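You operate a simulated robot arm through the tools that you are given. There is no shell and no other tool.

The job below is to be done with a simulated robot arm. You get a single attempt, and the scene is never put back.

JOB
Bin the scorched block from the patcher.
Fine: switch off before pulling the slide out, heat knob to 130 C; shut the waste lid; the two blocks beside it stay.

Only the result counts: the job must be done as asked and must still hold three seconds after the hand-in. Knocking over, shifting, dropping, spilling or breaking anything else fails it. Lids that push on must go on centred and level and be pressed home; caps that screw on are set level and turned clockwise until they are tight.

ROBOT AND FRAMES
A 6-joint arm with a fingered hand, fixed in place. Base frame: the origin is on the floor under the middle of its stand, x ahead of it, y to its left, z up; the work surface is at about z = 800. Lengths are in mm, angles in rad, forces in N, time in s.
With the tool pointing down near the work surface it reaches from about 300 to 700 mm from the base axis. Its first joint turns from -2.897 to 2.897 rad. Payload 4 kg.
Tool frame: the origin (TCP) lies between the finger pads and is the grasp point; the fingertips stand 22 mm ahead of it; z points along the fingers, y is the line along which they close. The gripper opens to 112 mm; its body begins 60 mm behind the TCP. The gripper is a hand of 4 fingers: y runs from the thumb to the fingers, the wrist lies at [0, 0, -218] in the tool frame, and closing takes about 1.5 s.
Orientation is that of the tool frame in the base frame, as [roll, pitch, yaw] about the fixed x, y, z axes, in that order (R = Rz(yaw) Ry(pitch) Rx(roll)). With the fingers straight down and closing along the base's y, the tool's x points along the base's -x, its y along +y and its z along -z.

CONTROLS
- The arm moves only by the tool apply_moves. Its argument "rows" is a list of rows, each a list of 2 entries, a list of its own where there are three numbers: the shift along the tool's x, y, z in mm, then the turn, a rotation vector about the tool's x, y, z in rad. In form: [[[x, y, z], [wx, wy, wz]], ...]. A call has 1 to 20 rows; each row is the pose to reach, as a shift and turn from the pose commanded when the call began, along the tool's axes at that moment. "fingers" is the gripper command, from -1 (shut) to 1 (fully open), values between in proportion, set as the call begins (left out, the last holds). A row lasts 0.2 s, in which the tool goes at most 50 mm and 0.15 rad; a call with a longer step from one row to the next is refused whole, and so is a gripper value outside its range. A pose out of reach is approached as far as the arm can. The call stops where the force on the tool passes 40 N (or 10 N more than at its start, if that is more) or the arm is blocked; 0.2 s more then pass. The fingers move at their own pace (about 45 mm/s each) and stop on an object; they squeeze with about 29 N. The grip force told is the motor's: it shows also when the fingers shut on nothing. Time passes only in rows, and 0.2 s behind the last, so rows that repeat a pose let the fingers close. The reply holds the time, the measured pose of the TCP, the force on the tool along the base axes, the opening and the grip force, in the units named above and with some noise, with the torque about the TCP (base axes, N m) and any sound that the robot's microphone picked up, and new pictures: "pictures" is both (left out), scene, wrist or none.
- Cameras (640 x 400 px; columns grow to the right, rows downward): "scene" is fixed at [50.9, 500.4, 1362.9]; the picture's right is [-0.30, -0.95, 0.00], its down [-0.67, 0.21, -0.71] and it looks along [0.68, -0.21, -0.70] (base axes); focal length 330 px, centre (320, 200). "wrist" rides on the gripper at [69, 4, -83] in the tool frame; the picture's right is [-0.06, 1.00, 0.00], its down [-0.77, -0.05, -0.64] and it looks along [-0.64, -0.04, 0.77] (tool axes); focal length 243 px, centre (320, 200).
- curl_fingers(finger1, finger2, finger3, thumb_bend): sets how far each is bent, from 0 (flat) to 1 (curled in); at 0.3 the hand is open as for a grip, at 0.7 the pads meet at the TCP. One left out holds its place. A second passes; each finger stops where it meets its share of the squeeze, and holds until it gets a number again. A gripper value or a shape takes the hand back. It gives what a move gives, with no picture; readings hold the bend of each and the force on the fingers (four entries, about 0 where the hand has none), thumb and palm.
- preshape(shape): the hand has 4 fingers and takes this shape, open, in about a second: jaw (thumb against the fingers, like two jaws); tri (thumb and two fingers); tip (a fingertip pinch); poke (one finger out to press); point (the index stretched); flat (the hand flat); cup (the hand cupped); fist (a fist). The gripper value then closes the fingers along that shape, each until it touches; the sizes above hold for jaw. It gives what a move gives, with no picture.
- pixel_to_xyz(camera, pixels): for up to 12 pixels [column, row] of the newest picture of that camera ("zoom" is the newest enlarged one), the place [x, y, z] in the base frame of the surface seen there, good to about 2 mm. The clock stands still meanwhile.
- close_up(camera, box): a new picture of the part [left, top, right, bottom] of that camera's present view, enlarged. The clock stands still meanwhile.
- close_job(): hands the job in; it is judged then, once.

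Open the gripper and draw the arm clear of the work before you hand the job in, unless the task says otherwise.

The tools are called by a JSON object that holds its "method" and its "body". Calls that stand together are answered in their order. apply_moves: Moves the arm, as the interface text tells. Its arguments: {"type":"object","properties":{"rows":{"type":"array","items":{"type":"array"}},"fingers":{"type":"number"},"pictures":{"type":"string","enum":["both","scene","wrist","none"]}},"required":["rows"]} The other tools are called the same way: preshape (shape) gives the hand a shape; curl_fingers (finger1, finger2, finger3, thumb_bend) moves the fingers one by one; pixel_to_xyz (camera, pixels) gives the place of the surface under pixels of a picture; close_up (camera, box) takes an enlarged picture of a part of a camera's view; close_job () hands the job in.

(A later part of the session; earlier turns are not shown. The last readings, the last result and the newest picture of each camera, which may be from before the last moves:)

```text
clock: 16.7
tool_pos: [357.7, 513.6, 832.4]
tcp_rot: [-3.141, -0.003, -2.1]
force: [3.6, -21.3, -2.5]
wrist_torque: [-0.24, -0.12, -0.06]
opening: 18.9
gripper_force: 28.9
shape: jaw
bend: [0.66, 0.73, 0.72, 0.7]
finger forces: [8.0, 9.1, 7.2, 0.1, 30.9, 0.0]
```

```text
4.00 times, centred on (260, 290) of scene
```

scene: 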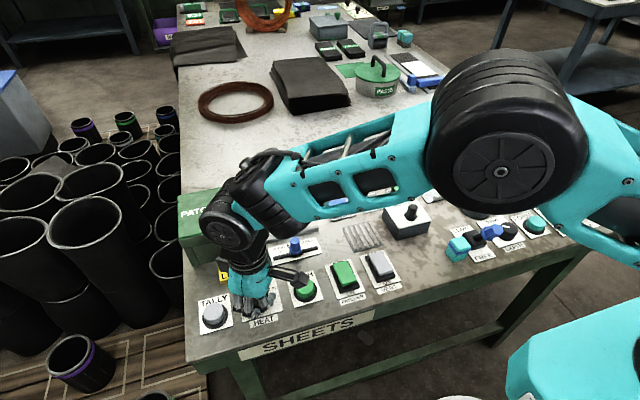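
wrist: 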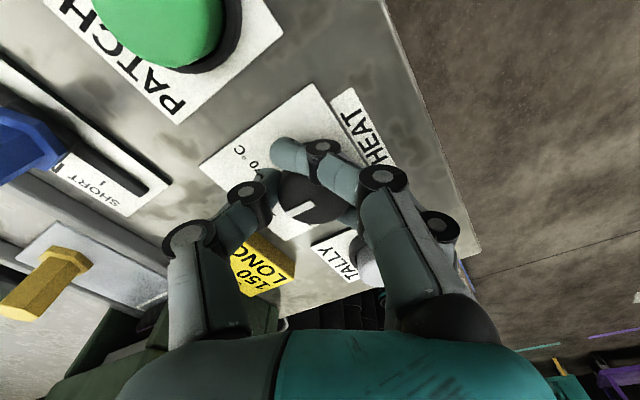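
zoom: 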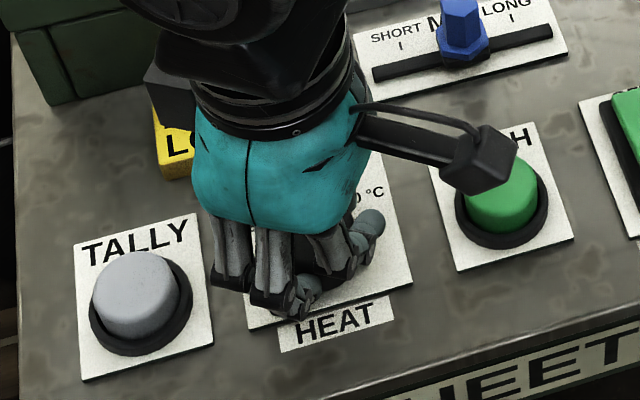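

The pointer moved with the hand, and a −21 N side force shows the TCP is off the knob axis by about 3 mm. I'll turn the remaining ~61° while shifting to relieve that.

{"method": "apply_moves", "body": {"rows": [[[2, 0, 0], [0, 0, -0.06]], [[3.4, -0.3, 0], [0, 0, -0.18]], [[3.3, -0.8, 0], [0, 0, -0.31]], [[3.1, -1.2, 0], [0, 0, -0.44]], [[2.9, -1.7, 0], [0, 0, -0.57]], [[2.7, -2.2, 0], [0, 0, -0.7]], [[2.4, -2.6, 0], [0, 0, -0.83]], [[2.2, -2.9, 0], [0, 0, -0.96]], [[2.0, -3.1, 0], [0, 0, -1.07]]]}}

{"method": "close_up", "body": {"camera": "wrist", "box": [200, 60, 520, 260]}}

{"method": "close_up", "body": {"camera": "scene", "box": [180, 240, 340, 340]}}

```text
clock: 18.7
tool_pos: [361.1, 512.2, 832.1]
tcp_rot: [-3.14, 0.001, -1.033]
force: [19.2, -18.6, 0.7]
wrist_torque: [-0.14, -0.18, -0.09]
opening: 18.7
gripper_force: 29.1
shape: jaw
bend: [0.67, 0.73, 0.72, 0.7]
finger forces: [14.2, 10.8, 7.0, 0.1, 26.5, 0.1]
```

scene: 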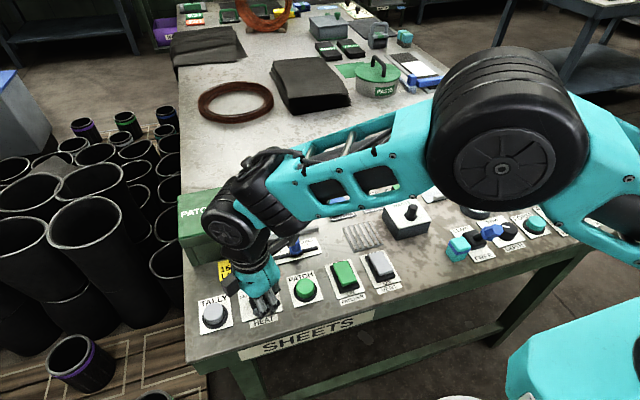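
wrist: 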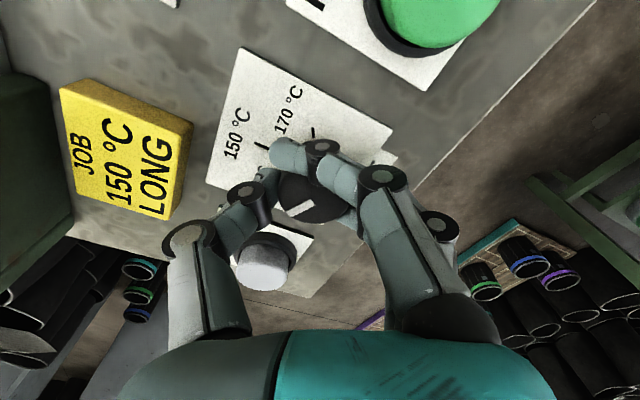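

```text
2.00 times, centred on (360, 160) of wrist
```

zoom: 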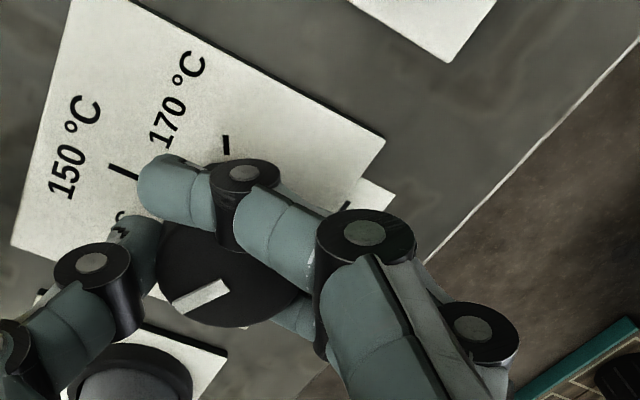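

```text
4.00 times, centred on (260, 290) of scene
```

zoom: 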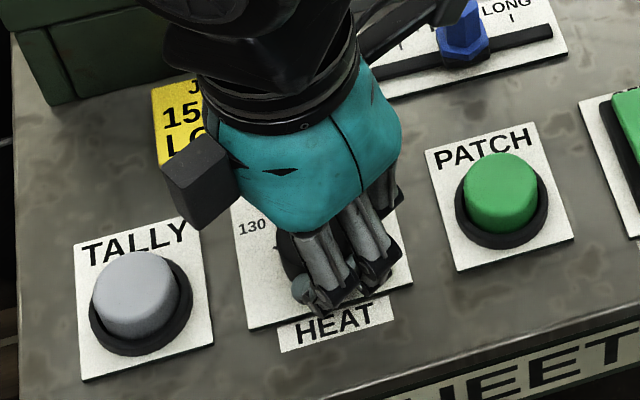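

The pointer kept its place in the hand through the full 121° turn. I'll open the fingers slightly to release the knob and then rise to check it.

{"method": "apply_moves", "body": {"rows": [[[0, 0, 0], [0, 0, 0]], [[0, 0, 0], [0, 0, 0]], [[0, 0, 0], [0, 0, 0]], [[0, 0, 0], [0, 0, 0]]], "fingers": -0.107}}

{"method": "apply_moves", "body": {"rows": [[[0, 0, -15], [0, 0, 0]], [[0, 0, -40], [0, 0, 0]], [[0, 0, -80], [0, 0, 0]], [[0, 0, -120], [0, 0, 0]], [[0, 0, -120], [0, 0, 0]]]}}

{"method": "close_up", "body": {"camera": "wrist", "box": [240, 70, 400, 170]}}

{"method": "close_up", "body": {"camera": "scene", "box": [220, 265, 300, 335]}}

```text
clock: 19.7
tool_pos: [358.5, 513.0, 832.1]
tcp_rot: [-3.141, -0.003, -1.031]
force: [-0.9, 0.6, 0.1]
wrist_torque: [0.02, 0.01, 0.0]
opening: 49.4
gripper_force: 0.0
shape: jaw
bend: [0.73, 0.73, 0.73, 0.7]
finger forces: [0.0, 0.0, 0.0, 0.0, 0.0, 0.1]
```

scene: 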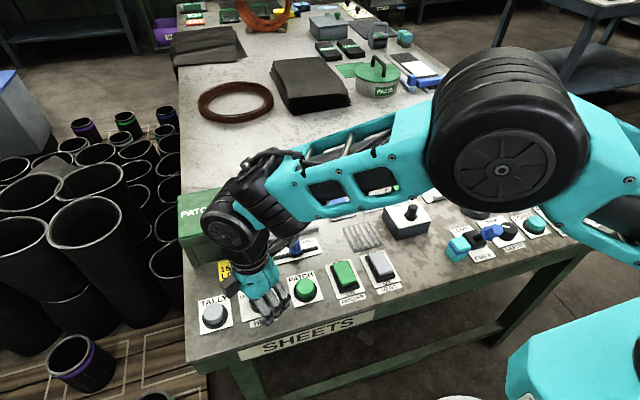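
wrist: 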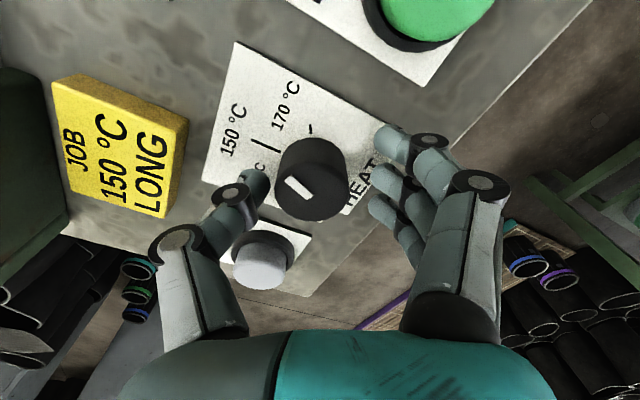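

```text
clock: 20.9
tool_pos: [358.5, 510.8, 951.7]
tcp_rot: [3.141, 0.0, -1.033]
force: [-0.6, -0.7, -0.9]
wrist_torque: [0.02, -0.02, -0.03]
opening: 49.4
gripper_force: 0.0
shape: jaw
bend: [0.73, 0.73, 0.73, 0.7]
finger forces: [0.0, 0.0, 0.1, 0.1, 0.0, 0.0]
```

scene: 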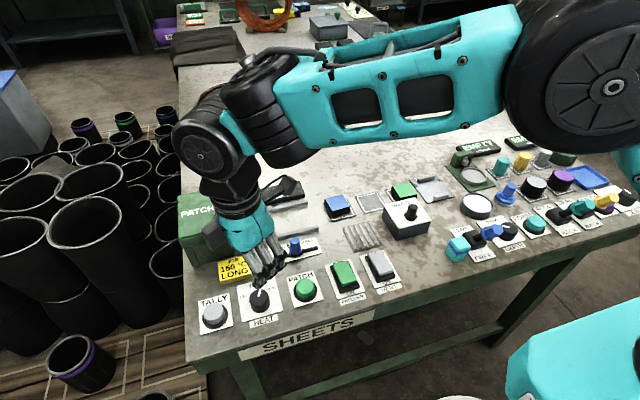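
wrist: 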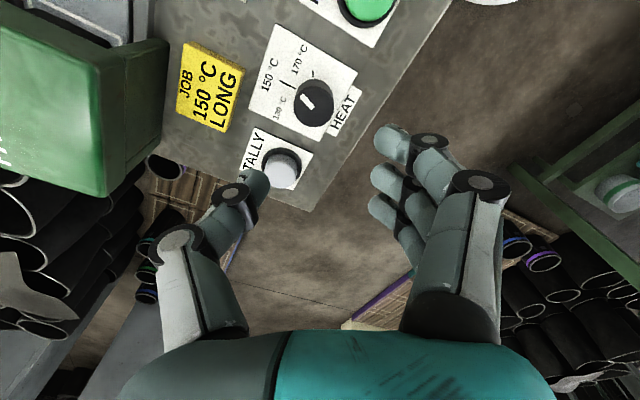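

```text
4.00 times, centred on (320, 120) of wrist
```

zoom: 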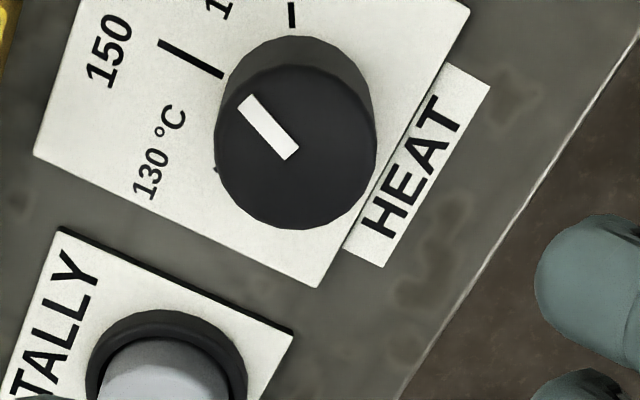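

```text
5.71 times, centred on (260, 300) of scene
```

zoom: 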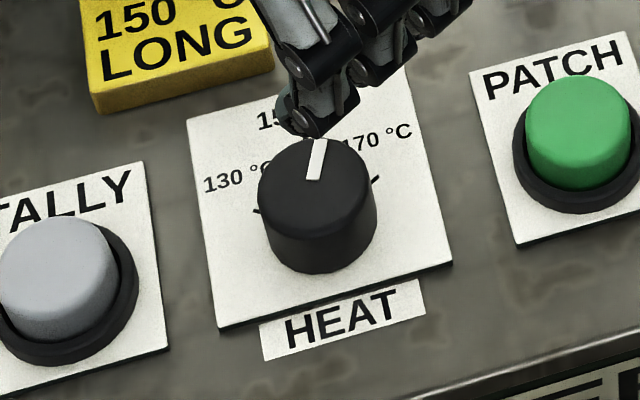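

On release the wrapped index finger dragged the knob back: the pointer now stands near 150. I'll regrasp with the "tip" shape (thumb and middle finger only), so first I'll measure the pointer and the fingertip positions.

{"method": "pixel_to_xyz", "body": {"camera": "zoom", "pixels": [[313, 176], [319, 143], [262, 210], [377, 180], [365, 190], [262, 195], [318, 210], [310, 150]]}}

{"method": "pixel_to_xyz", "body": {"camera": "wrist", "pixels": [[250, 180], [378, 177], [385, 140], [375, 205], [301, 95], [311, 107], [314, 106]]}}

{"method": "preshape", "body": {"shape": "tip"}}

```text
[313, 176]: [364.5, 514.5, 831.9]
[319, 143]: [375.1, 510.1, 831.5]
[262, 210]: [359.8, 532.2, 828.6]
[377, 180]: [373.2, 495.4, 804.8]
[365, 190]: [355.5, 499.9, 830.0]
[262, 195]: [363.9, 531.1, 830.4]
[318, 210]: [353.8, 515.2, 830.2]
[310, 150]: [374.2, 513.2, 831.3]
```

```text
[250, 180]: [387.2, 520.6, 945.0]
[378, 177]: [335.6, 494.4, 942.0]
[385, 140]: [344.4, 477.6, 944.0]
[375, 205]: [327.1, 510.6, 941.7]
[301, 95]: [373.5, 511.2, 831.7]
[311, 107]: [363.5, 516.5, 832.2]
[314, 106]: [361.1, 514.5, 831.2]
```

```text
clock: 21.8
tool_pos: [359.0, 511.0, 950.9]
tcp_rot: [-3.14, 0.0, -1.03]
force: [0.8, 0.0, 0.3]
wrist_torque: [-0.01, -0.02, -0.03]
opening: 112.0
gripper_force: 0.1
shape: tip
bend: [0.03, 0.3, 0.03, 0.3]
finger forces: [0.0, 0.0, 0.0, 0.0, 0.0, 0.0]
```

The pointer is at about −23°, so it needs +83° more. In this tip shape I'll pre-rotate to yaw −2.3 at height, centred over (360, 516.6), with a 50 mm opening.

{"method": "apply_moves", "body": {"rows": [[[-2, -2, 0], [0, 0, 0.127]], [[-4.05, -3.6, 0], [0, 0, 0.254]], [[-4.05, -3.6, 0], [0, 0, 0.381]], [[-4.05, -3.6, 0], [0, 0, 0.508]], [[-4.05, -3.6, 0], [0, 0, 0.635]], [[-4.05, -3.6, 0], [0, 0, 0.762]], [[-4.05, -3.6, 0], [0, 0, 0.889]], [[-4.05, -3.6, 0], [0, 0, 1.016]], [[-4.05, -3.6, 0], [0, 0, 1.143]], [[-4.05, -3.6, 0], [0, 0, 1.268]], [[-4.05, -3.6, 0], [0, 0, 1.268]]], "fingers": -0.107}}

{"method": "close_up", "body": {"camera": "scene", "box": [180, 200, 340, 340]}}

```text
clock: 24.2
tool_pos: [362.3, 517.1, 953.8]
tcp_rot: [3.14, 0.0, -2.299]
force: [0.1, 0.6, 0.2]
wrist_torque: [-0.01, 0.0, -0.01]
opening: 50.8
gripper_force: 0.0
shape: tip
bend: [0.03, 0.73, 0.03, 0.7]
finger forces: [0.1, 0.0, 0.1, 0.0, 0.1, 0.0]
```

scene: 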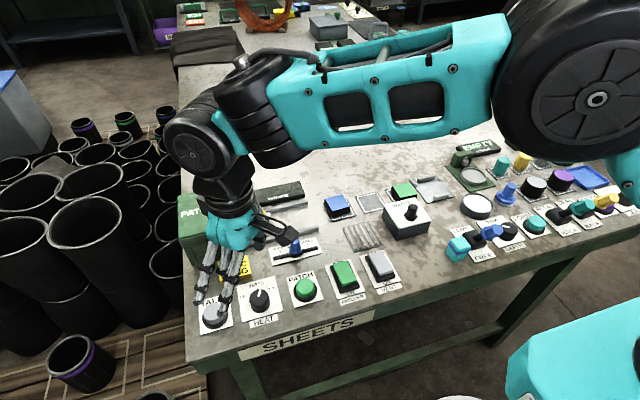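
wrist: 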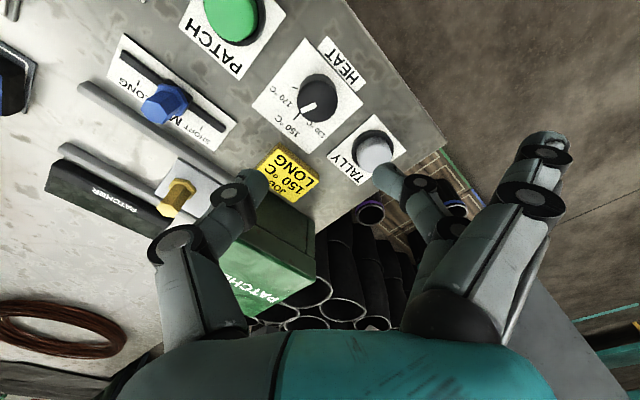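

```text
2.86 times, centred on (260, 270) of scene
```

zoom: 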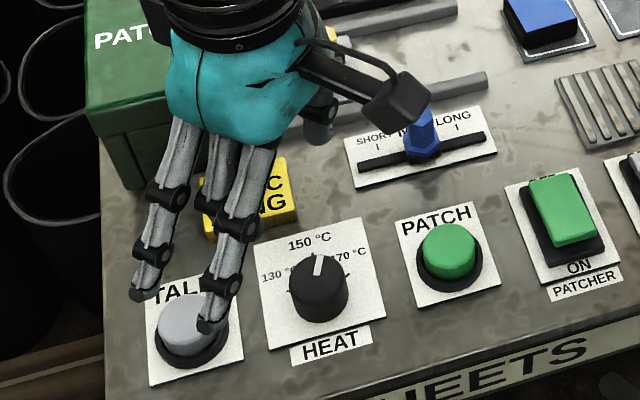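

I want the exact positions of the two extended fingertips, to make sure they will clear TALLY when I descend.

{"method": "pixel_to_xyz", "body": {"camera": "zoom", "pixels": [[210, 326], [145, 294], [215, 300], [235, 225], [320, 135], [318, 262], [313, 280], [320, 258], [195, 320], [160, 330]]}}

{"method": "pixel_to_xyz", "body": {"camera": "wrist", "pixels": [[378, 178], [258, 180], [545, 145], [375, 145], [375, 130]]}}

```text
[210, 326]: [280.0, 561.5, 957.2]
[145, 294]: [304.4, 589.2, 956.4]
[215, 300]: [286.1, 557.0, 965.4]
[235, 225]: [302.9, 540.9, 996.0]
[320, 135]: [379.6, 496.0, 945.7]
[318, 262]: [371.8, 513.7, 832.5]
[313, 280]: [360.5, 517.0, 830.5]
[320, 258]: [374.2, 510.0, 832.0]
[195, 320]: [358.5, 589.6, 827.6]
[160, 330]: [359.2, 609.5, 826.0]
```

```text
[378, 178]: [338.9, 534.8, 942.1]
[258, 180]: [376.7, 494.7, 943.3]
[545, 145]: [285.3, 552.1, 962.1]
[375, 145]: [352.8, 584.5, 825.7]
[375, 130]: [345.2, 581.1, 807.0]
```

The extended tips end at x≤304 and z≈955, so they will clear TALLY (edge x≈328) at the bottom. I'll descend 119 mm to the knob.

{"method": "apply_moves", "body": {"rows": [[[0, 0, 45], [0, 0, 0]], [[0, 0, 80], [0, 0, 0]], [[0, 0, 105], [0, 0, 0]], [[0, 0, 119], [0, 0, 0]], [[0, 0, 119], [0, 0, 0]]]}}

{"method": "close_up", "body": {"camera": "wrist", "box": [200, 60, 520, 260]}}

{"method": "close_up", "body": {"camera": "scene", "box": [180, 240, 340, 340]}}

```text
clock: 25.4
tool_pos: [358.7, 516.6, 832.3]
tcp_rot: [3.141, 0.0, -2.298]
force: [-0.1, -0.3, -0.3]
wrist_torque: [-0.01, -0.02, -0.01]
opening: 50.8
gripper_force: 0.1
shape: tip
bend: [0.03, 0.73, 0.03, 0.7]
finger forces: [0.0, 0.0, 0.0, 0.0, 0.0, 0.1]
```

scene: 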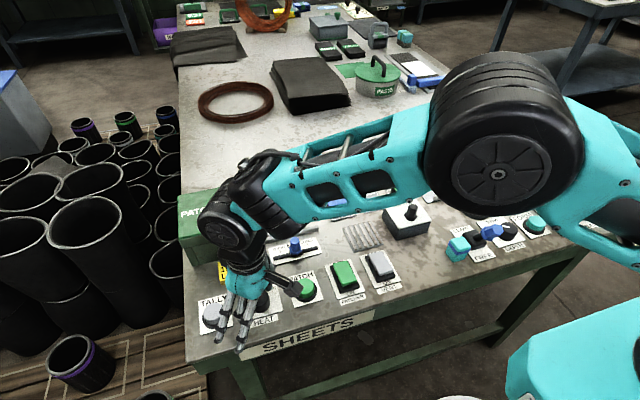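
wrist: 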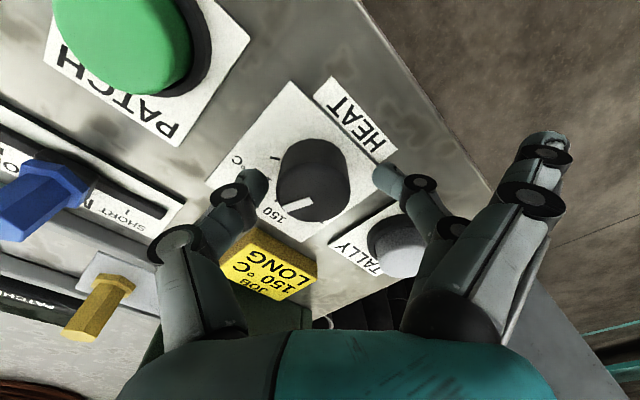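

```text
2.00 times, centred on (360, 160) of wrist
```

zoom: 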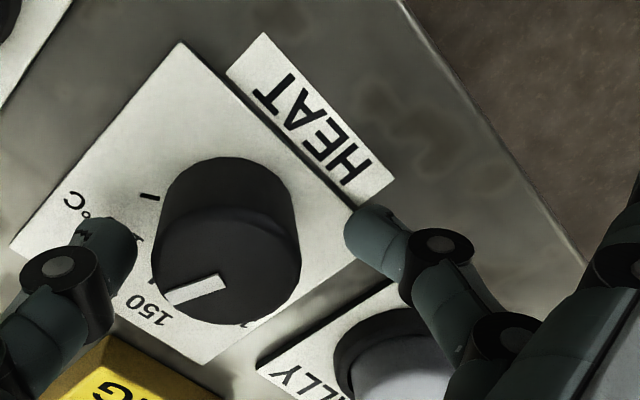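

```text
4.00 times, centred on (260, 290) of scene
```

zoom: 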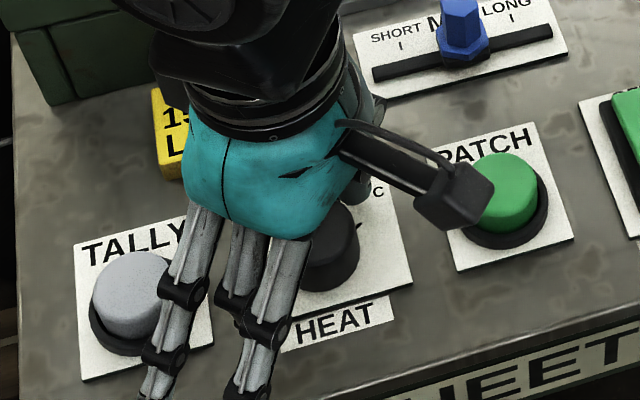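

The thumb and middle finger straddle the knob symmetrically and nothing else is touched. I'll close the pinch.

{"method": "apply_moves", "body": {"rows": [[[0, 0, 0], [0, 0, 0]], [[0, 0, 0], [0, 0, 0]], [[0, 0, 0], [0, 0, 0]], [[0, 0, 0], [0, 0, 0]], [[0, 0, 0], [0, 0, 0]]], "fingers": -1}}

{"method": "close_up", "body": {"camera": "wrist", "box": [200, 60, 520, 260]}}

```text
clock: 26.6
tool_pos: [359.7, 518.3, 832.7]
tcp_rot: [3.141, 0.001, -2.297]
force: [0.2, 0.3, -2.6]
wrist_torque: [0.02, -0.01, 0.01]
opening: 27.6
gripper_force: 29.2
shape: tip
bend: [0.29, 0.73, 0.29, 0.7]
finger forces: [0.0, 26.2, 0.0, 0.0, 26.1, 0.0]
```

scene: 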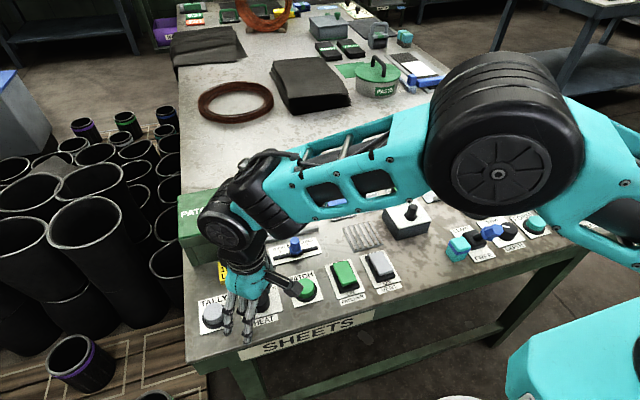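
wrist: 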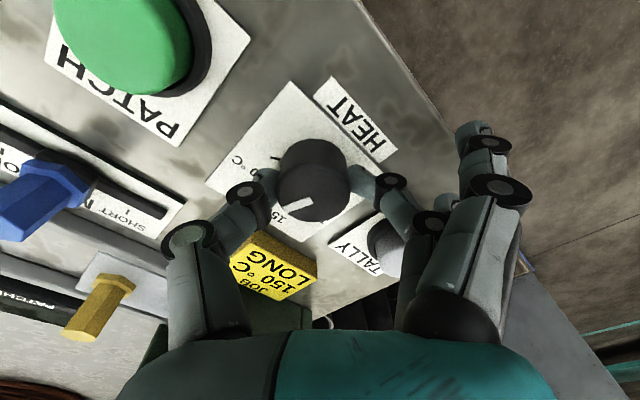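

```text
2.00 times, centred on (360, 160) of wrist
```

zoom: 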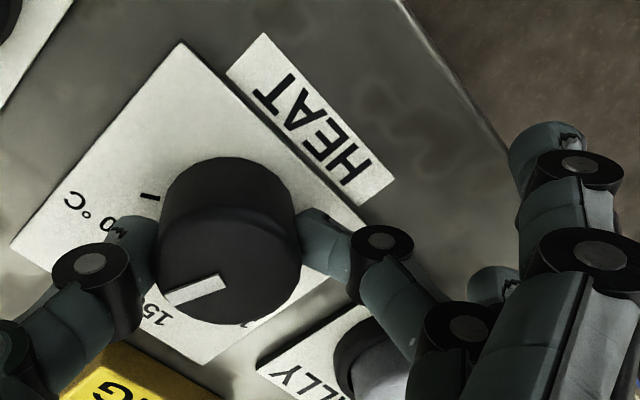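

The pinch holds the knob evenly (26 N on each side) and the pointer hasn't moved. I'll turn +83° counter-clockwise, which carries the outer fingers away from TALLY.

{"method": "apply_moves", "body": {"rows": [[[0, 0, 0], [0, 0, -0.13]], [[0, 0, 0], [0, 0, -0.26]], [[0, 0, 0], [0, 0, -0.39]], [[0, 0, 0], [0, 0, -0.52]], [[0, 0, 0], [0, 0, -0.65]], [[0, 0, 0], [0, 0, -0.78]], [[0, 0, 0], [0, 0, -0.91]], [[0, 0, 0], [0, 0, -1.04]], [[0, 0, 0], [0, 0, -1.17]]]}}

{"method": "close_up", "body": {"camera": "wrist", "box": [200, 60, 520, 260]}}

{"method": "close_up", "body": {"camera": "scene", "box": [180, 240, 340, 340]}}

```text
clock: 28.6
tool_pos: [360.9, 515.4, 833.2]
tcp_rot: [3.139, -0.004, -1.128]
force: [1.9, -29.4, -10.4]
wrist_torque: [-0.47, 0.11, -0.01]
opening: 25.4
gripper_force: 29.6
shape: tip
bend: [0.3, 0.72, 0.3, 0.7]
finger forces: [0.0, 31.5, 0.0, 0.1, 23.3, 0.1]
```

scene: 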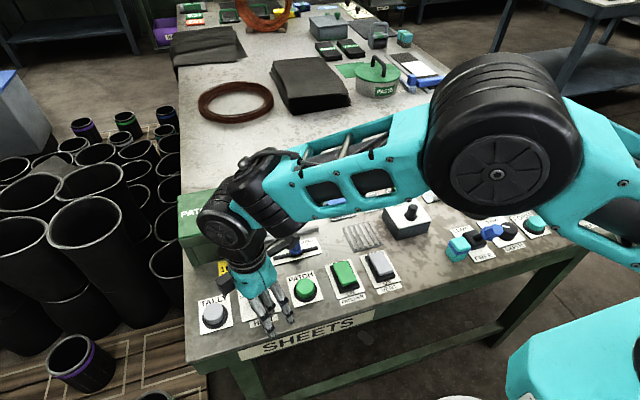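
wrist: 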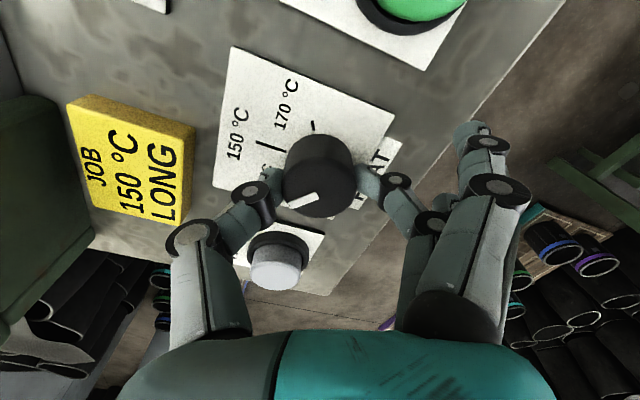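

```text
2.00 times, centred on (360, 160) of wrist
```

zoom: 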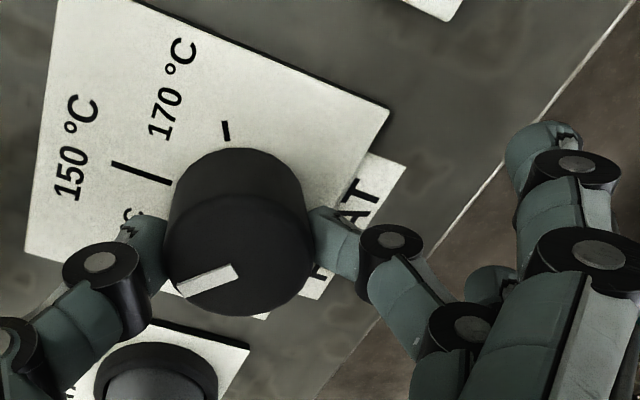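

```text
4.00 times, centred on (260, 290) of scene
```

zoom: 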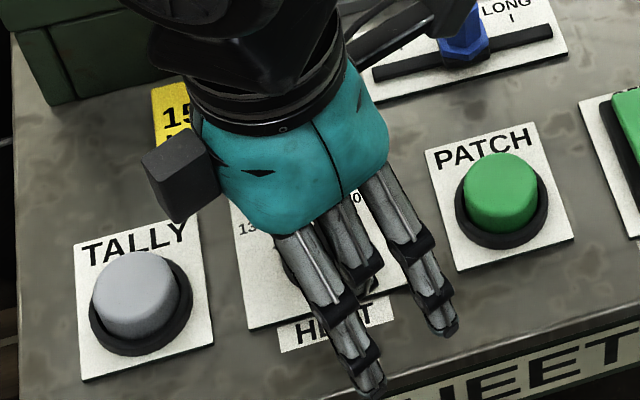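

The knob turned with the hand. There's a −29 N side load building, so I'll shift about 2.5 mm in −y to relieve it before measuring the pointer.

{"method": "apply_moves", "body": {"rows": [[[1.2, 0.6, 0], [0, 0, 0]], [[2.3, 1.1, 0], [0, 0, 0]], [[2.3, 1.1, 0], [0, 0, 0]]]}}

{"method": "close_up", "body": {"camera": "wrist", "box": [260, 110, 380, 230]}}

```text
clock: 29.4
tool_pos: [360.1, 516.1, 833.3]
tcp_rot: [3.139, 0.0, -1.129]
force: [0.8, -21.8, -14.9]
wrist_torque: [-0.4, 0.16, 0.02]
opening: 25.4
gripper_force: 28.5
shape: tip
bend: [0.3, 0.72, 0.3, 0.7]
finger forces: [0.1, 30.8, 0.1, 0.0, 22.6, 0.0]
```

scene: 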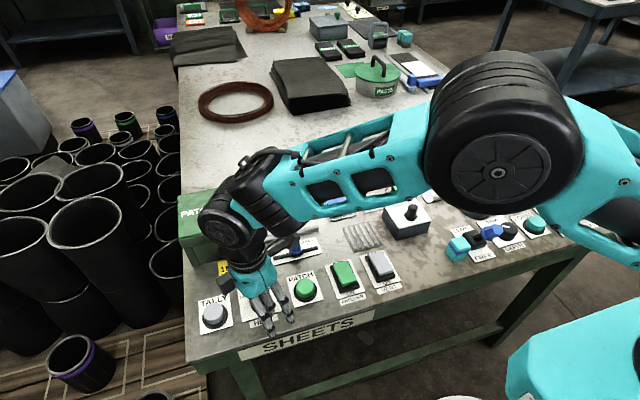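
wrist: 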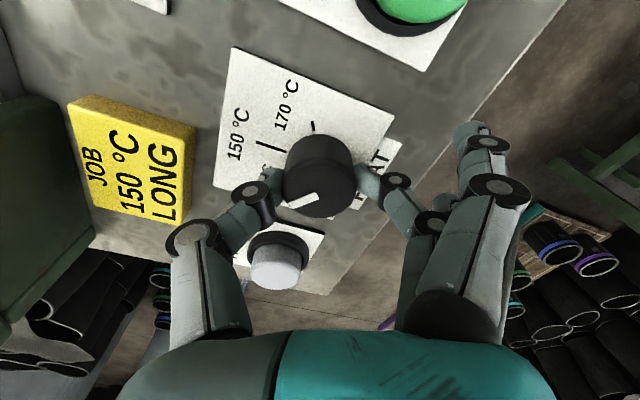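

```text
3.33 times, centred on (320, 170) of wrist
```

zoom: 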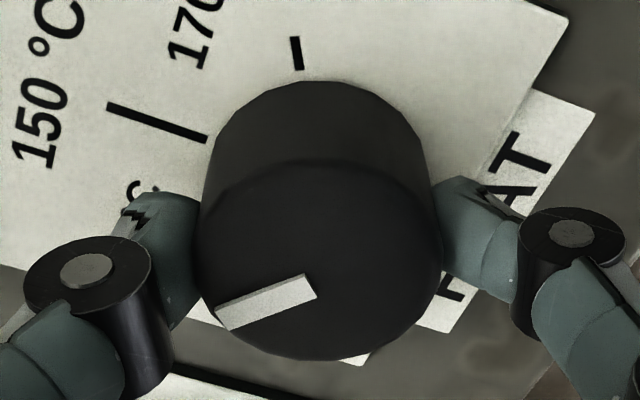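

I'll read the pointer ends in this zoom to get its present angle.

{"method": "pixel_to_xyz", "body": {"camera": "zoom", "pixels": [[308, 286], [228, 316], [270, 301], [205, 240], [435, 240], [320, 165], [318, 350], [298, 52], [160, 122]]}}

```text
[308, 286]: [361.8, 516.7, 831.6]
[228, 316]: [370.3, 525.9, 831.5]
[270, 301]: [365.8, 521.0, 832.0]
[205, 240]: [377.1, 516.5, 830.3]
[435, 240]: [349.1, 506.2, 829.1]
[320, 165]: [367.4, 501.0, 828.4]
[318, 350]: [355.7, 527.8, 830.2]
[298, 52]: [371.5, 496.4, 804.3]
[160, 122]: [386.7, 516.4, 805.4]
```

The pointer is at about 46°, so about 14–15° remains. I'll finish with 0.26 rad while relieving the side and vertical load.

{"method": "apply_moves", "body": {"rows": [[[1.0, 0.5, 0.5], [0, 0, -0.09]], [[1.8, 0.9, 1], [0, 0, -0.18]], [[1.8, 0.9, 1], [0, 0, -0.26]], [[1.8, 0.9, 1], [0, 0, -0.26]]]}}

{"method": "close_up", "body": {"camera": "wrist", "box": [260, 110, 380, 230]}}

```text
clock: 30.4
tool_pos: [360.6, 515.4, 832.9]
tcp_rot: [-3.139, -0.001, -0.866]
force: [-1.1, -10.2, -8.9]
wrist_torque: [-0.23, 0.14, -0.26]
opening: 25.3
gripper_force: 28.5
shape: tip
bend: [0.3, 0.72, 0.3, 0.7]
finger forces: [0.1, 31.8, 0.0, 0.0, 25.7, 0.1]
```

scene: 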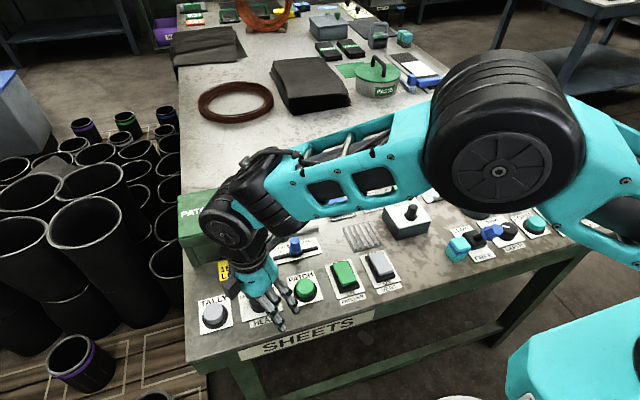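
wrist: 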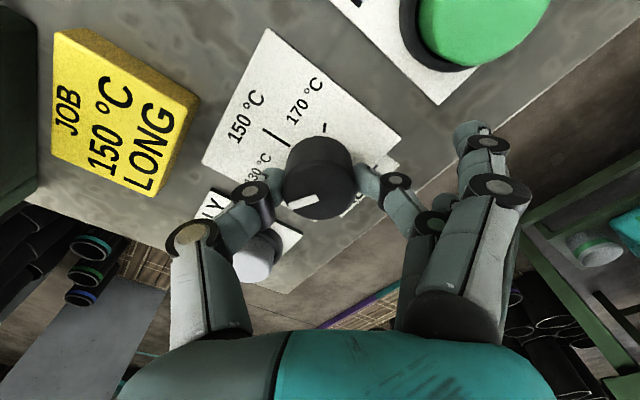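

```text
3.33 times, centred on (320, 170) of wrist
```

zoom: 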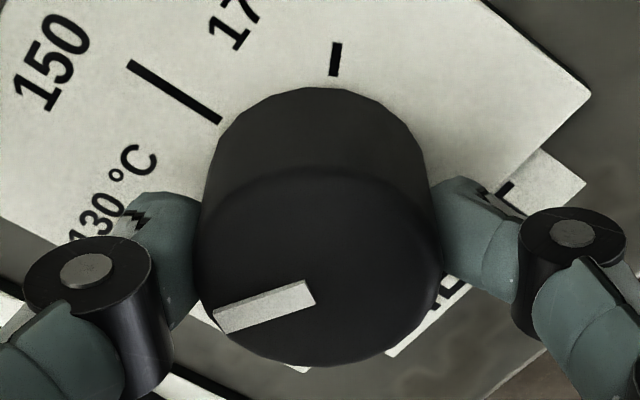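

I'll measure the pointer angle again before releasing.

{"method": "pixel_to_xyz", "body": {"camera": "zoom", "pixels": [[307, 292], [226, 322], [266, 307], [335, 60], [175, 92]]}}

```text
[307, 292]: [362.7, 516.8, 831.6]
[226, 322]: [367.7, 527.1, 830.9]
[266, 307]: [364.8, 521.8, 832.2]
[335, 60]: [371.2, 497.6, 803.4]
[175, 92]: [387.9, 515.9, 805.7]
```

The pointer is at about 60°. I'll release the pinch and then rise to check.

{"method": "apply_moves", "body": {"rows": [[[0, 0, 0], [0, 0, 0]], [[0, 0, 0], [0, 0, 0]], [[0, 0, 0], [0, 0, 0]], [[0, 0, 0], [0, 0, 0]]], "fingers": -0.107}}

{"method": "close_up", "body": {"camera": "wrist", "box": [260, 110, 380, 230]}}

{"method": "apply_moves", "body": {"rows": [[[0, 0, -15], [0, 0, 0]], [[0, 0, -40], [0, 0, 0]], [[0, 0, -80], [0, 0, 0]], [[0, 0, -120], [0, 0, 0]], [[0, 0, -120], [0, 0, 0]]]}}

{"method": "close_up", "body": {"camera": "scene", "box": [220, 265, 300, 335]}}

{"method": "close_up", "body": {"camera": "wrist", "box": [240, 40, 400, 160]}}

```text
clock: 31.4
tool_pos: [361.9, 514.9, 832.0]
tcp_rot: [3.142, -0.001, -0.869]
force: [-0.1, 0.9, 0.3]
wrist_torque: [-0.03, -0.01, 0.01]
opening: 49.3
gripper_force: 0.1
shape: tip
bend: [0.03, 0.73, 0.03, 0.7]
finger forces: [0.1, 0.0, 0.1, 0.0, 0.1, 0.0]
```

scene: 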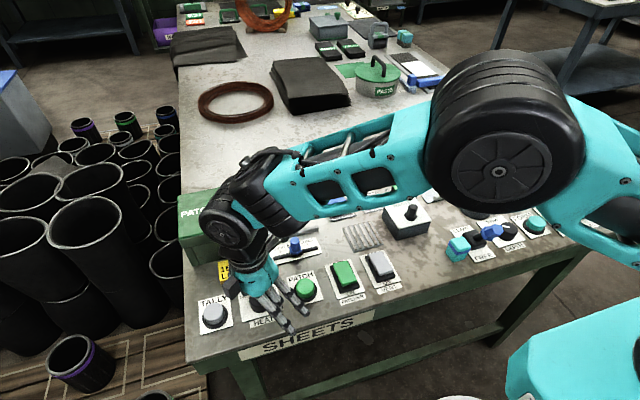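
wrist: 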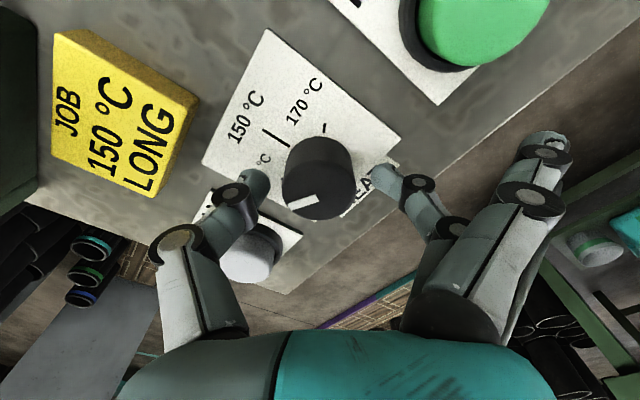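

```text
3.33 times, centred on (320, 170) of wrist
```

zoom: 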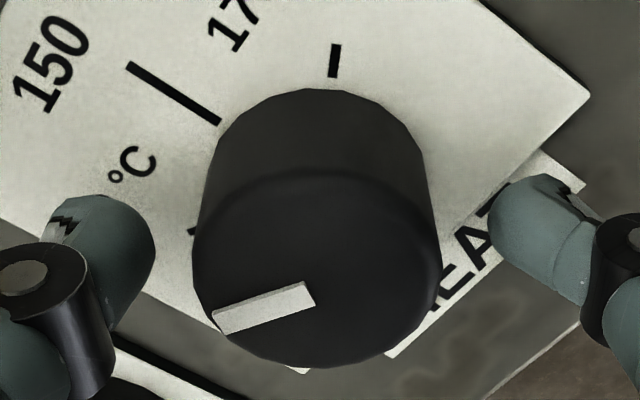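

```text
clock: 32.6
tool_pos: [360.3, 510.8, 951.8]
tcp_rot: [3.141, -0.001, -0.87]
force: [-0.6, -0.5, 0.3]
wrist_torque: [-0.03, -0.03, 0.02]
opening: 49.6
gripper_force: 0.0
shape: tip
bend: [0.03, 0.73, 0.03, 0.7]
finger forces: [0.0, 0.1, 0.0, 0.1, 0.0, 0.0]
```

scene: 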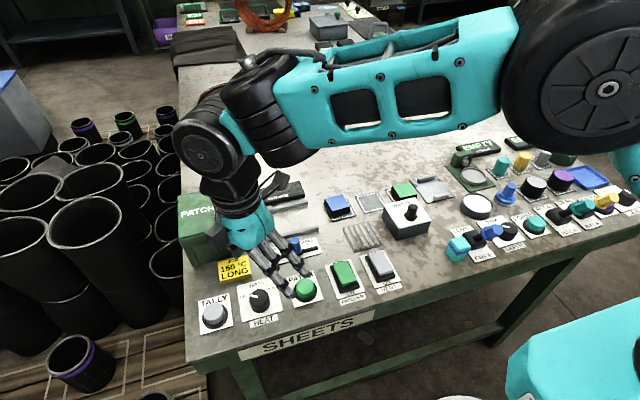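
wrist: 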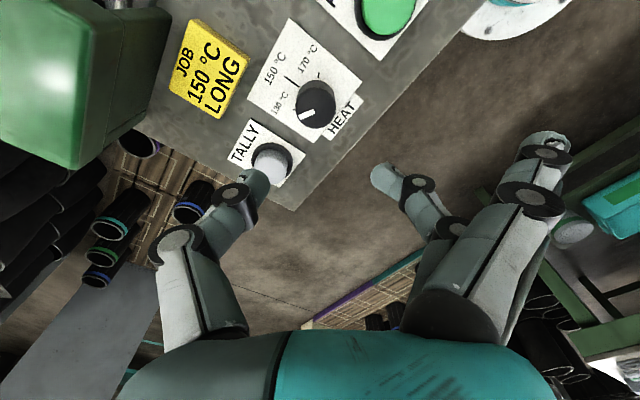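

```text
5.71 times, centred on (260, 300) of scene
```

zoom: 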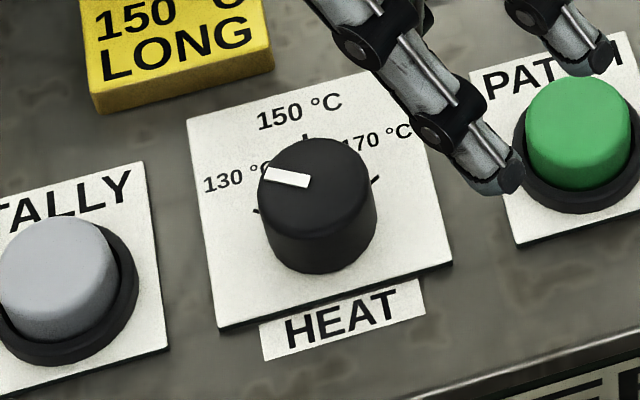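

```text
3.33 times, centred on (320, 100) of wrist
```

zoom: 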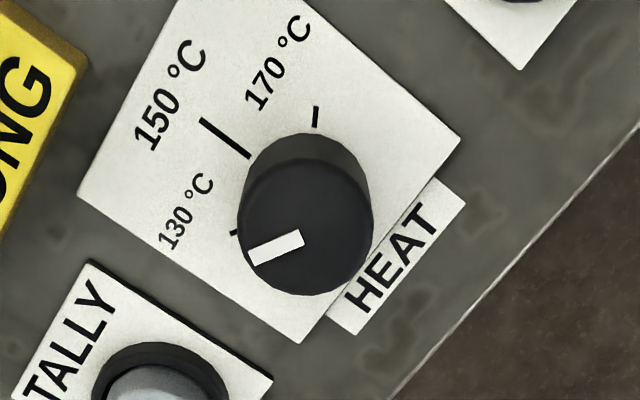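

The pointer now points at the 130 mark. I'll measure it against the ticks for accuracy.

{"method": "pixel_to_xyz", "body": {"camera": "zoom", "pixels": [[300, 239], [254, 257], [277, 248], [235, 232], [316, 118], [225, 138], [242, 220], [370, 220], [308, 165], [305, 288]]}}

{"method": "close_up", "body": {"camera": "scene", "box": [240, 280, 280, 320]}}

{"method": "pixel_to_xyz", "body": {"camera": "zoom", "pixels": [[340, 170], [230, 145], [180, 260], [540, 180], [310, 50]]}}

```text
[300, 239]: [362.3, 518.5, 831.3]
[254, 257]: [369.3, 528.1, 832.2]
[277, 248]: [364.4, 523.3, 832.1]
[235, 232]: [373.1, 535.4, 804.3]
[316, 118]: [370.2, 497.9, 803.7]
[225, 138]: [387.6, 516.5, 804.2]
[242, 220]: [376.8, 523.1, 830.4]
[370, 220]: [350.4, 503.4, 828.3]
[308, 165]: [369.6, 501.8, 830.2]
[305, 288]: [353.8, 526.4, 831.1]
```

```text
10.00 times, centred on (260, 300) of scene
```

zoom: 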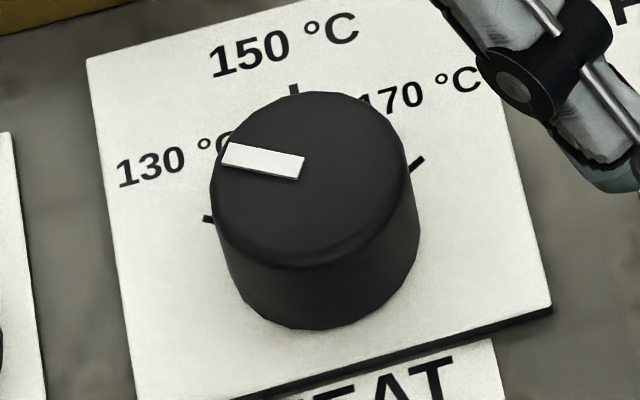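

```text
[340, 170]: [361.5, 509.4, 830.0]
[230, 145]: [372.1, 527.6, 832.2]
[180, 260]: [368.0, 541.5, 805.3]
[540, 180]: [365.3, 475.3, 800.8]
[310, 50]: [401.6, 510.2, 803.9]
```

By the camera geometry the pointer direction is about 60° (±2°), so the heat knob is at 130. Next is the slide handle, so I'll set the jaw shape and measure the handle, patcher box, display and rails.

{"method": "preshape", "body": {"shape": "jaw"}}

{"method": "apply_moves", "body": {"rows": [[[29, -22.8, -5], [0, 0, 0.14]], [[58, -45.6, -10], [0, 0, 0.28]], [[87, -68.4, -10], [0, 0, 0.42]], [[116, -91.2, -10], [0, 0, 0.56]], [[145, -114, -10], [0, 0, 0.7]], [[145, -114, -10], [0, 0, 0.7]]]}}

{"method": "close_up", "body": {"camera": "wrist", "box": [160, 60, 480, 260]}}

{"method": "close_up", "body": {"camera": "scene", "box": [170, 150, 330, 270]}}

```text
clock: 33.5
tool_pos: [360.6, 509.8, 950.1]
tcp_rot: [3.14, 0.002, -0.869]
force: [0.0, 0.2, -0.6]
wrist_torque: [0.02, 0.0, -0.01]
opening: 112.0
gripper_force: 0.0
shape: jaw
bend: [0.3, 0.3, 0.3, 0.3]
finger forces: [0.0, 0.0, 0.1, 0.1, 0.0, 0.0]
```

```text
clock: 34.9
tool_pos: [523.2, 461.6, 958.9]
tcp_rot: [-3.141, 0.0, -1.571]
force: [0.4, 0.5, 0.7]
wrist_torque: [0.01, 0.01, 0.04]
opening: 111.8
gripper_force: 0.1
shape: jaw
bend: [0.3, 0.3, 0.3, 0.3]
finger forces: [0.0, 0.1, 0.0, 0.0, 0.0, 0.0]
out of reach, approached as far as the arm can: row 5, 6
```

scene: 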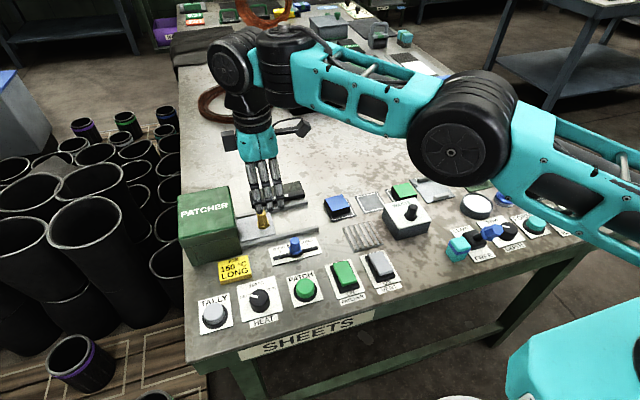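
wrist: 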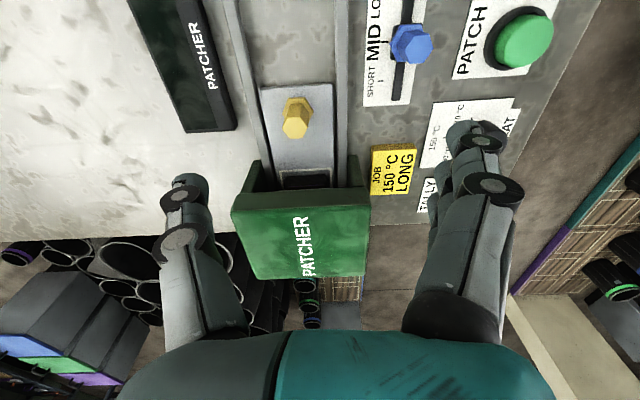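

```text
2.00 times, centred on (320, 160) of wrist
```

zoom: 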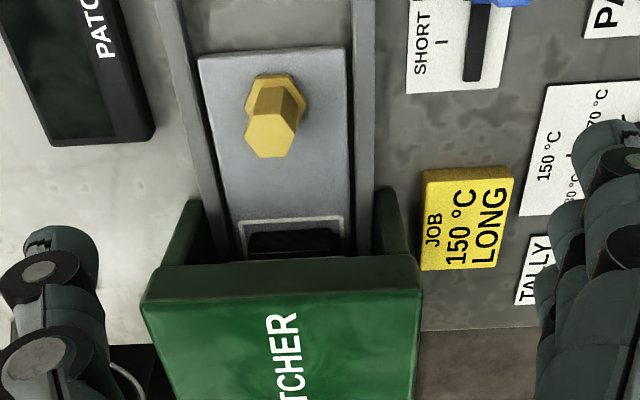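

```text
3.33 times, centred on (250, 210) of scene
```

zoom: 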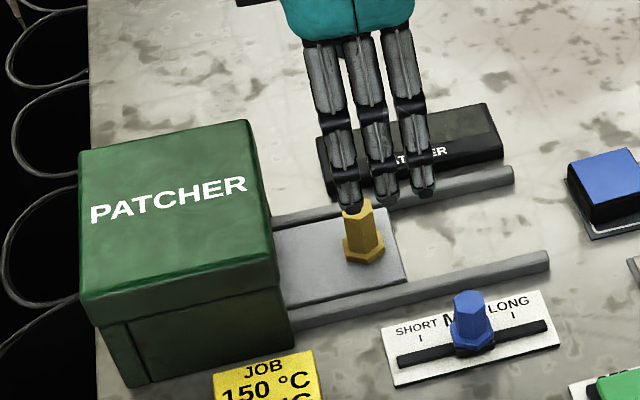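

The arm can't reach this far (719 mm) with the tool straight down, so I'll need a tilted tool. I'll measure the handle, box front, display, rails and slide from these pictures.

{"method": "pixel_to_xyz", "body": {"camera": "wrist", "pixels": [[294, 130], [298, 103], [262, 90], [331, 86], [270, 172], [330, 172], [305, 183], [245, 195], [360, 195], [300, 195], [205, 130], [235, 125]]}}

{"method": "pixel_to_xyz", "body": {"camera": "zoom", "pixels": [[360, 215], [365, 250], [400, 275], [548, 258], [512, 172], [290, 330], [270, 240], [85, 165], [500, 130], [330, 160], [470, 300], [250, 130]]}}

```text
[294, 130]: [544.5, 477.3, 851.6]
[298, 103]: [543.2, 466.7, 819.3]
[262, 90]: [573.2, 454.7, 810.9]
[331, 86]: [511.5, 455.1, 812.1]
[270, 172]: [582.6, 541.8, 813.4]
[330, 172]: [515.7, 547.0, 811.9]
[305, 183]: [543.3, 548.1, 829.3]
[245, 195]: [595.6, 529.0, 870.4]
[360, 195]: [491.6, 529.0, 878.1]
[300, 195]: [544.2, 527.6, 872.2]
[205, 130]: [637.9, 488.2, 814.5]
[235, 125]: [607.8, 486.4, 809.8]
```

```text
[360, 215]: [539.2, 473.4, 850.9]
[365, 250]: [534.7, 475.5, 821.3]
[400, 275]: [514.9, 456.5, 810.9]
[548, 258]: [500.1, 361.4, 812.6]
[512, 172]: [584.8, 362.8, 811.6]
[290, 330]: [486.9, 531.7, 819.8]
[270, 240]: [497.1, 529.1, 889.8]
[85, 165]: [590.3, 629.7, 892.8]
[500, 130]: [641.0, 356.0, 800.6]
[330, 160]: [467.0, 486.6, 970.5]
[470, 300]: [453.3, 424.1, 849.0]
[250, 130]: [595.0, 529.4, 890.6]
```

The handle stem is at about (543, 474), z 819–851. The box lid front is at y≈528, and the rails end at y≈362, which gives about 85 mm of travel. I'll tilt the tool outward by 0.25 rad to gain reach and narrow the opening to 44 mm.

{"method": "apply_moves", "body": {"rows": [[[0, 0, 0], [0.094, -0.082, 0]], [[-1, -2, 0], [0.188, -0.164, 0]], [[-1, -2, 20], [0.188, -0.164, 0]], [[-1, -2, 20], [0.188, -0.164, 0]]], "fingers": -0.214}}

{"method": "close_up", "body": {"camera": "scene", "box": [170, 150, 330, 270]}}

```text
clock: 35.9
tool_pos: [528.0, 462.1, 938.4]
tcp_rot: [-2.951, 0.164, -1.552]
force: [0.6, 0.5, -1.1]
wrist_torque: [0.0, -0.01, 0.0]
opening: 44.9
gripper_force: 0.0
shape: jaw
bend: [0.73, 0.73, 0.73, 0.7]
finger forces: [0.0, 0.0, 0.1, 0.0, 0.1, 0.1]
```

scene: 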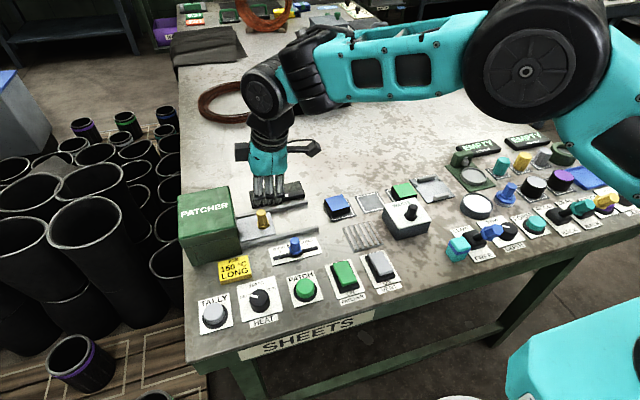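
wrist: 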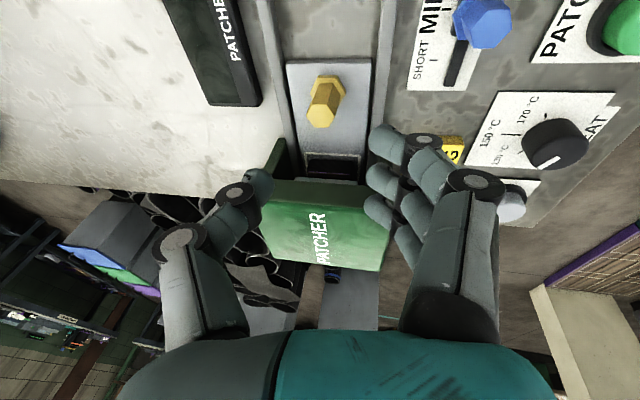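

```text
3.33 times, centred on (250, 210) of scene
```

zoom: 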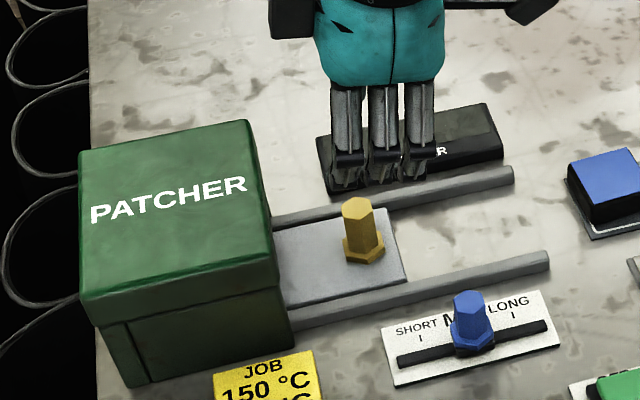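

The tilted pose is reached exactly at (528, 462, 938), and the remaining path to the handle is nearly straight along the tool axis. I'll go most of the way, stopping just above the handle top, and check.

{"method": "apply_moves", "body": {"rows": [[[1, 0.7, 30], [0, 0, 0]], [[2, 1.5, 58], [0, 0, 0]], [[2, 1.5, 58], [0, 0, 0]]]}}

{"method": "close_up", "body": {"camera": "wrist", "box": [200, 60, 440, 220]}}

{"method": "close_up", "body": {"camera": "scene", "box": [200, 160, 320, 250]}}

```text
clock: 36.7
tool_pos: [536.2, 469.8, 884.5]
tcp_rot: [-2.953, 0.164, -1.553]
force: [0.8, 1.2, -0.4]
wrist_torque: [-0.03, 0.03, 0.0]
opening: 44.6
gripper_force: 0.0
shape: jaw
bend: [0.73, 0.73, 0.73, 0.7]
finger forces: [0.0, 0.0, 0.0, 0.1, 0.1, 0.0]
```

scene: 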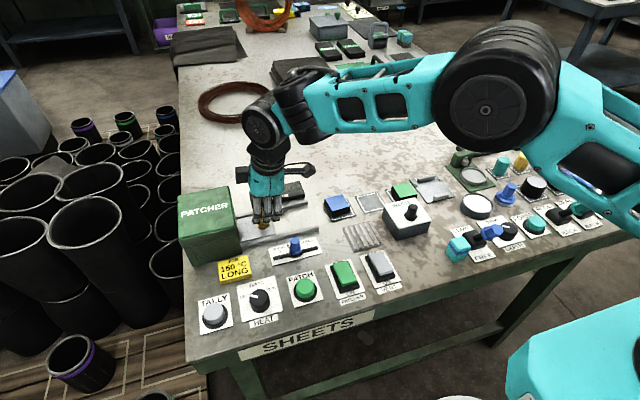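
wrist: 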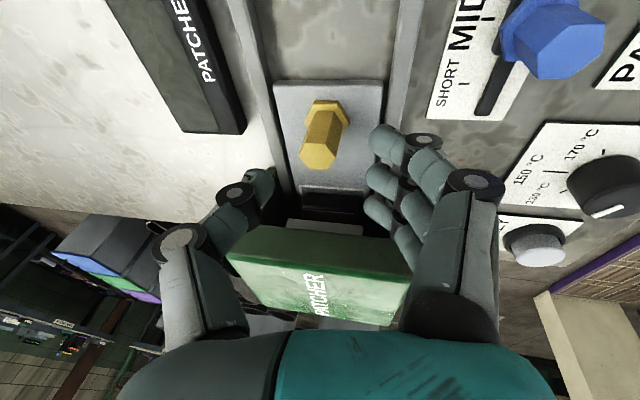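

```text
2.50 times, centred on (320, 140) of wrist
```

zoom: 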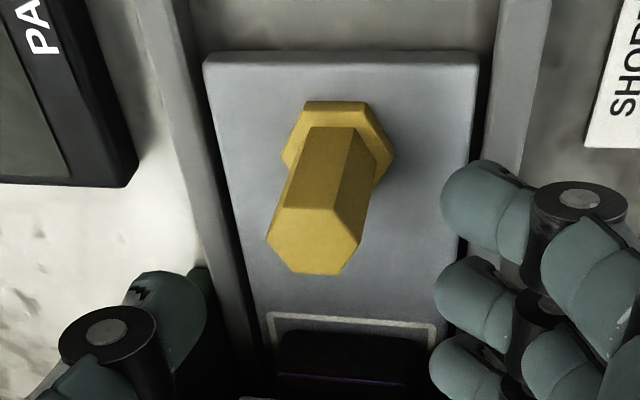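

```text
4.44 times, centred on (260, 205) of scene
```

zoom: 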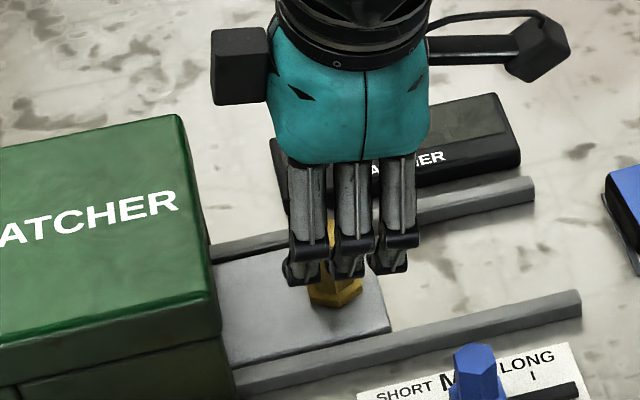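

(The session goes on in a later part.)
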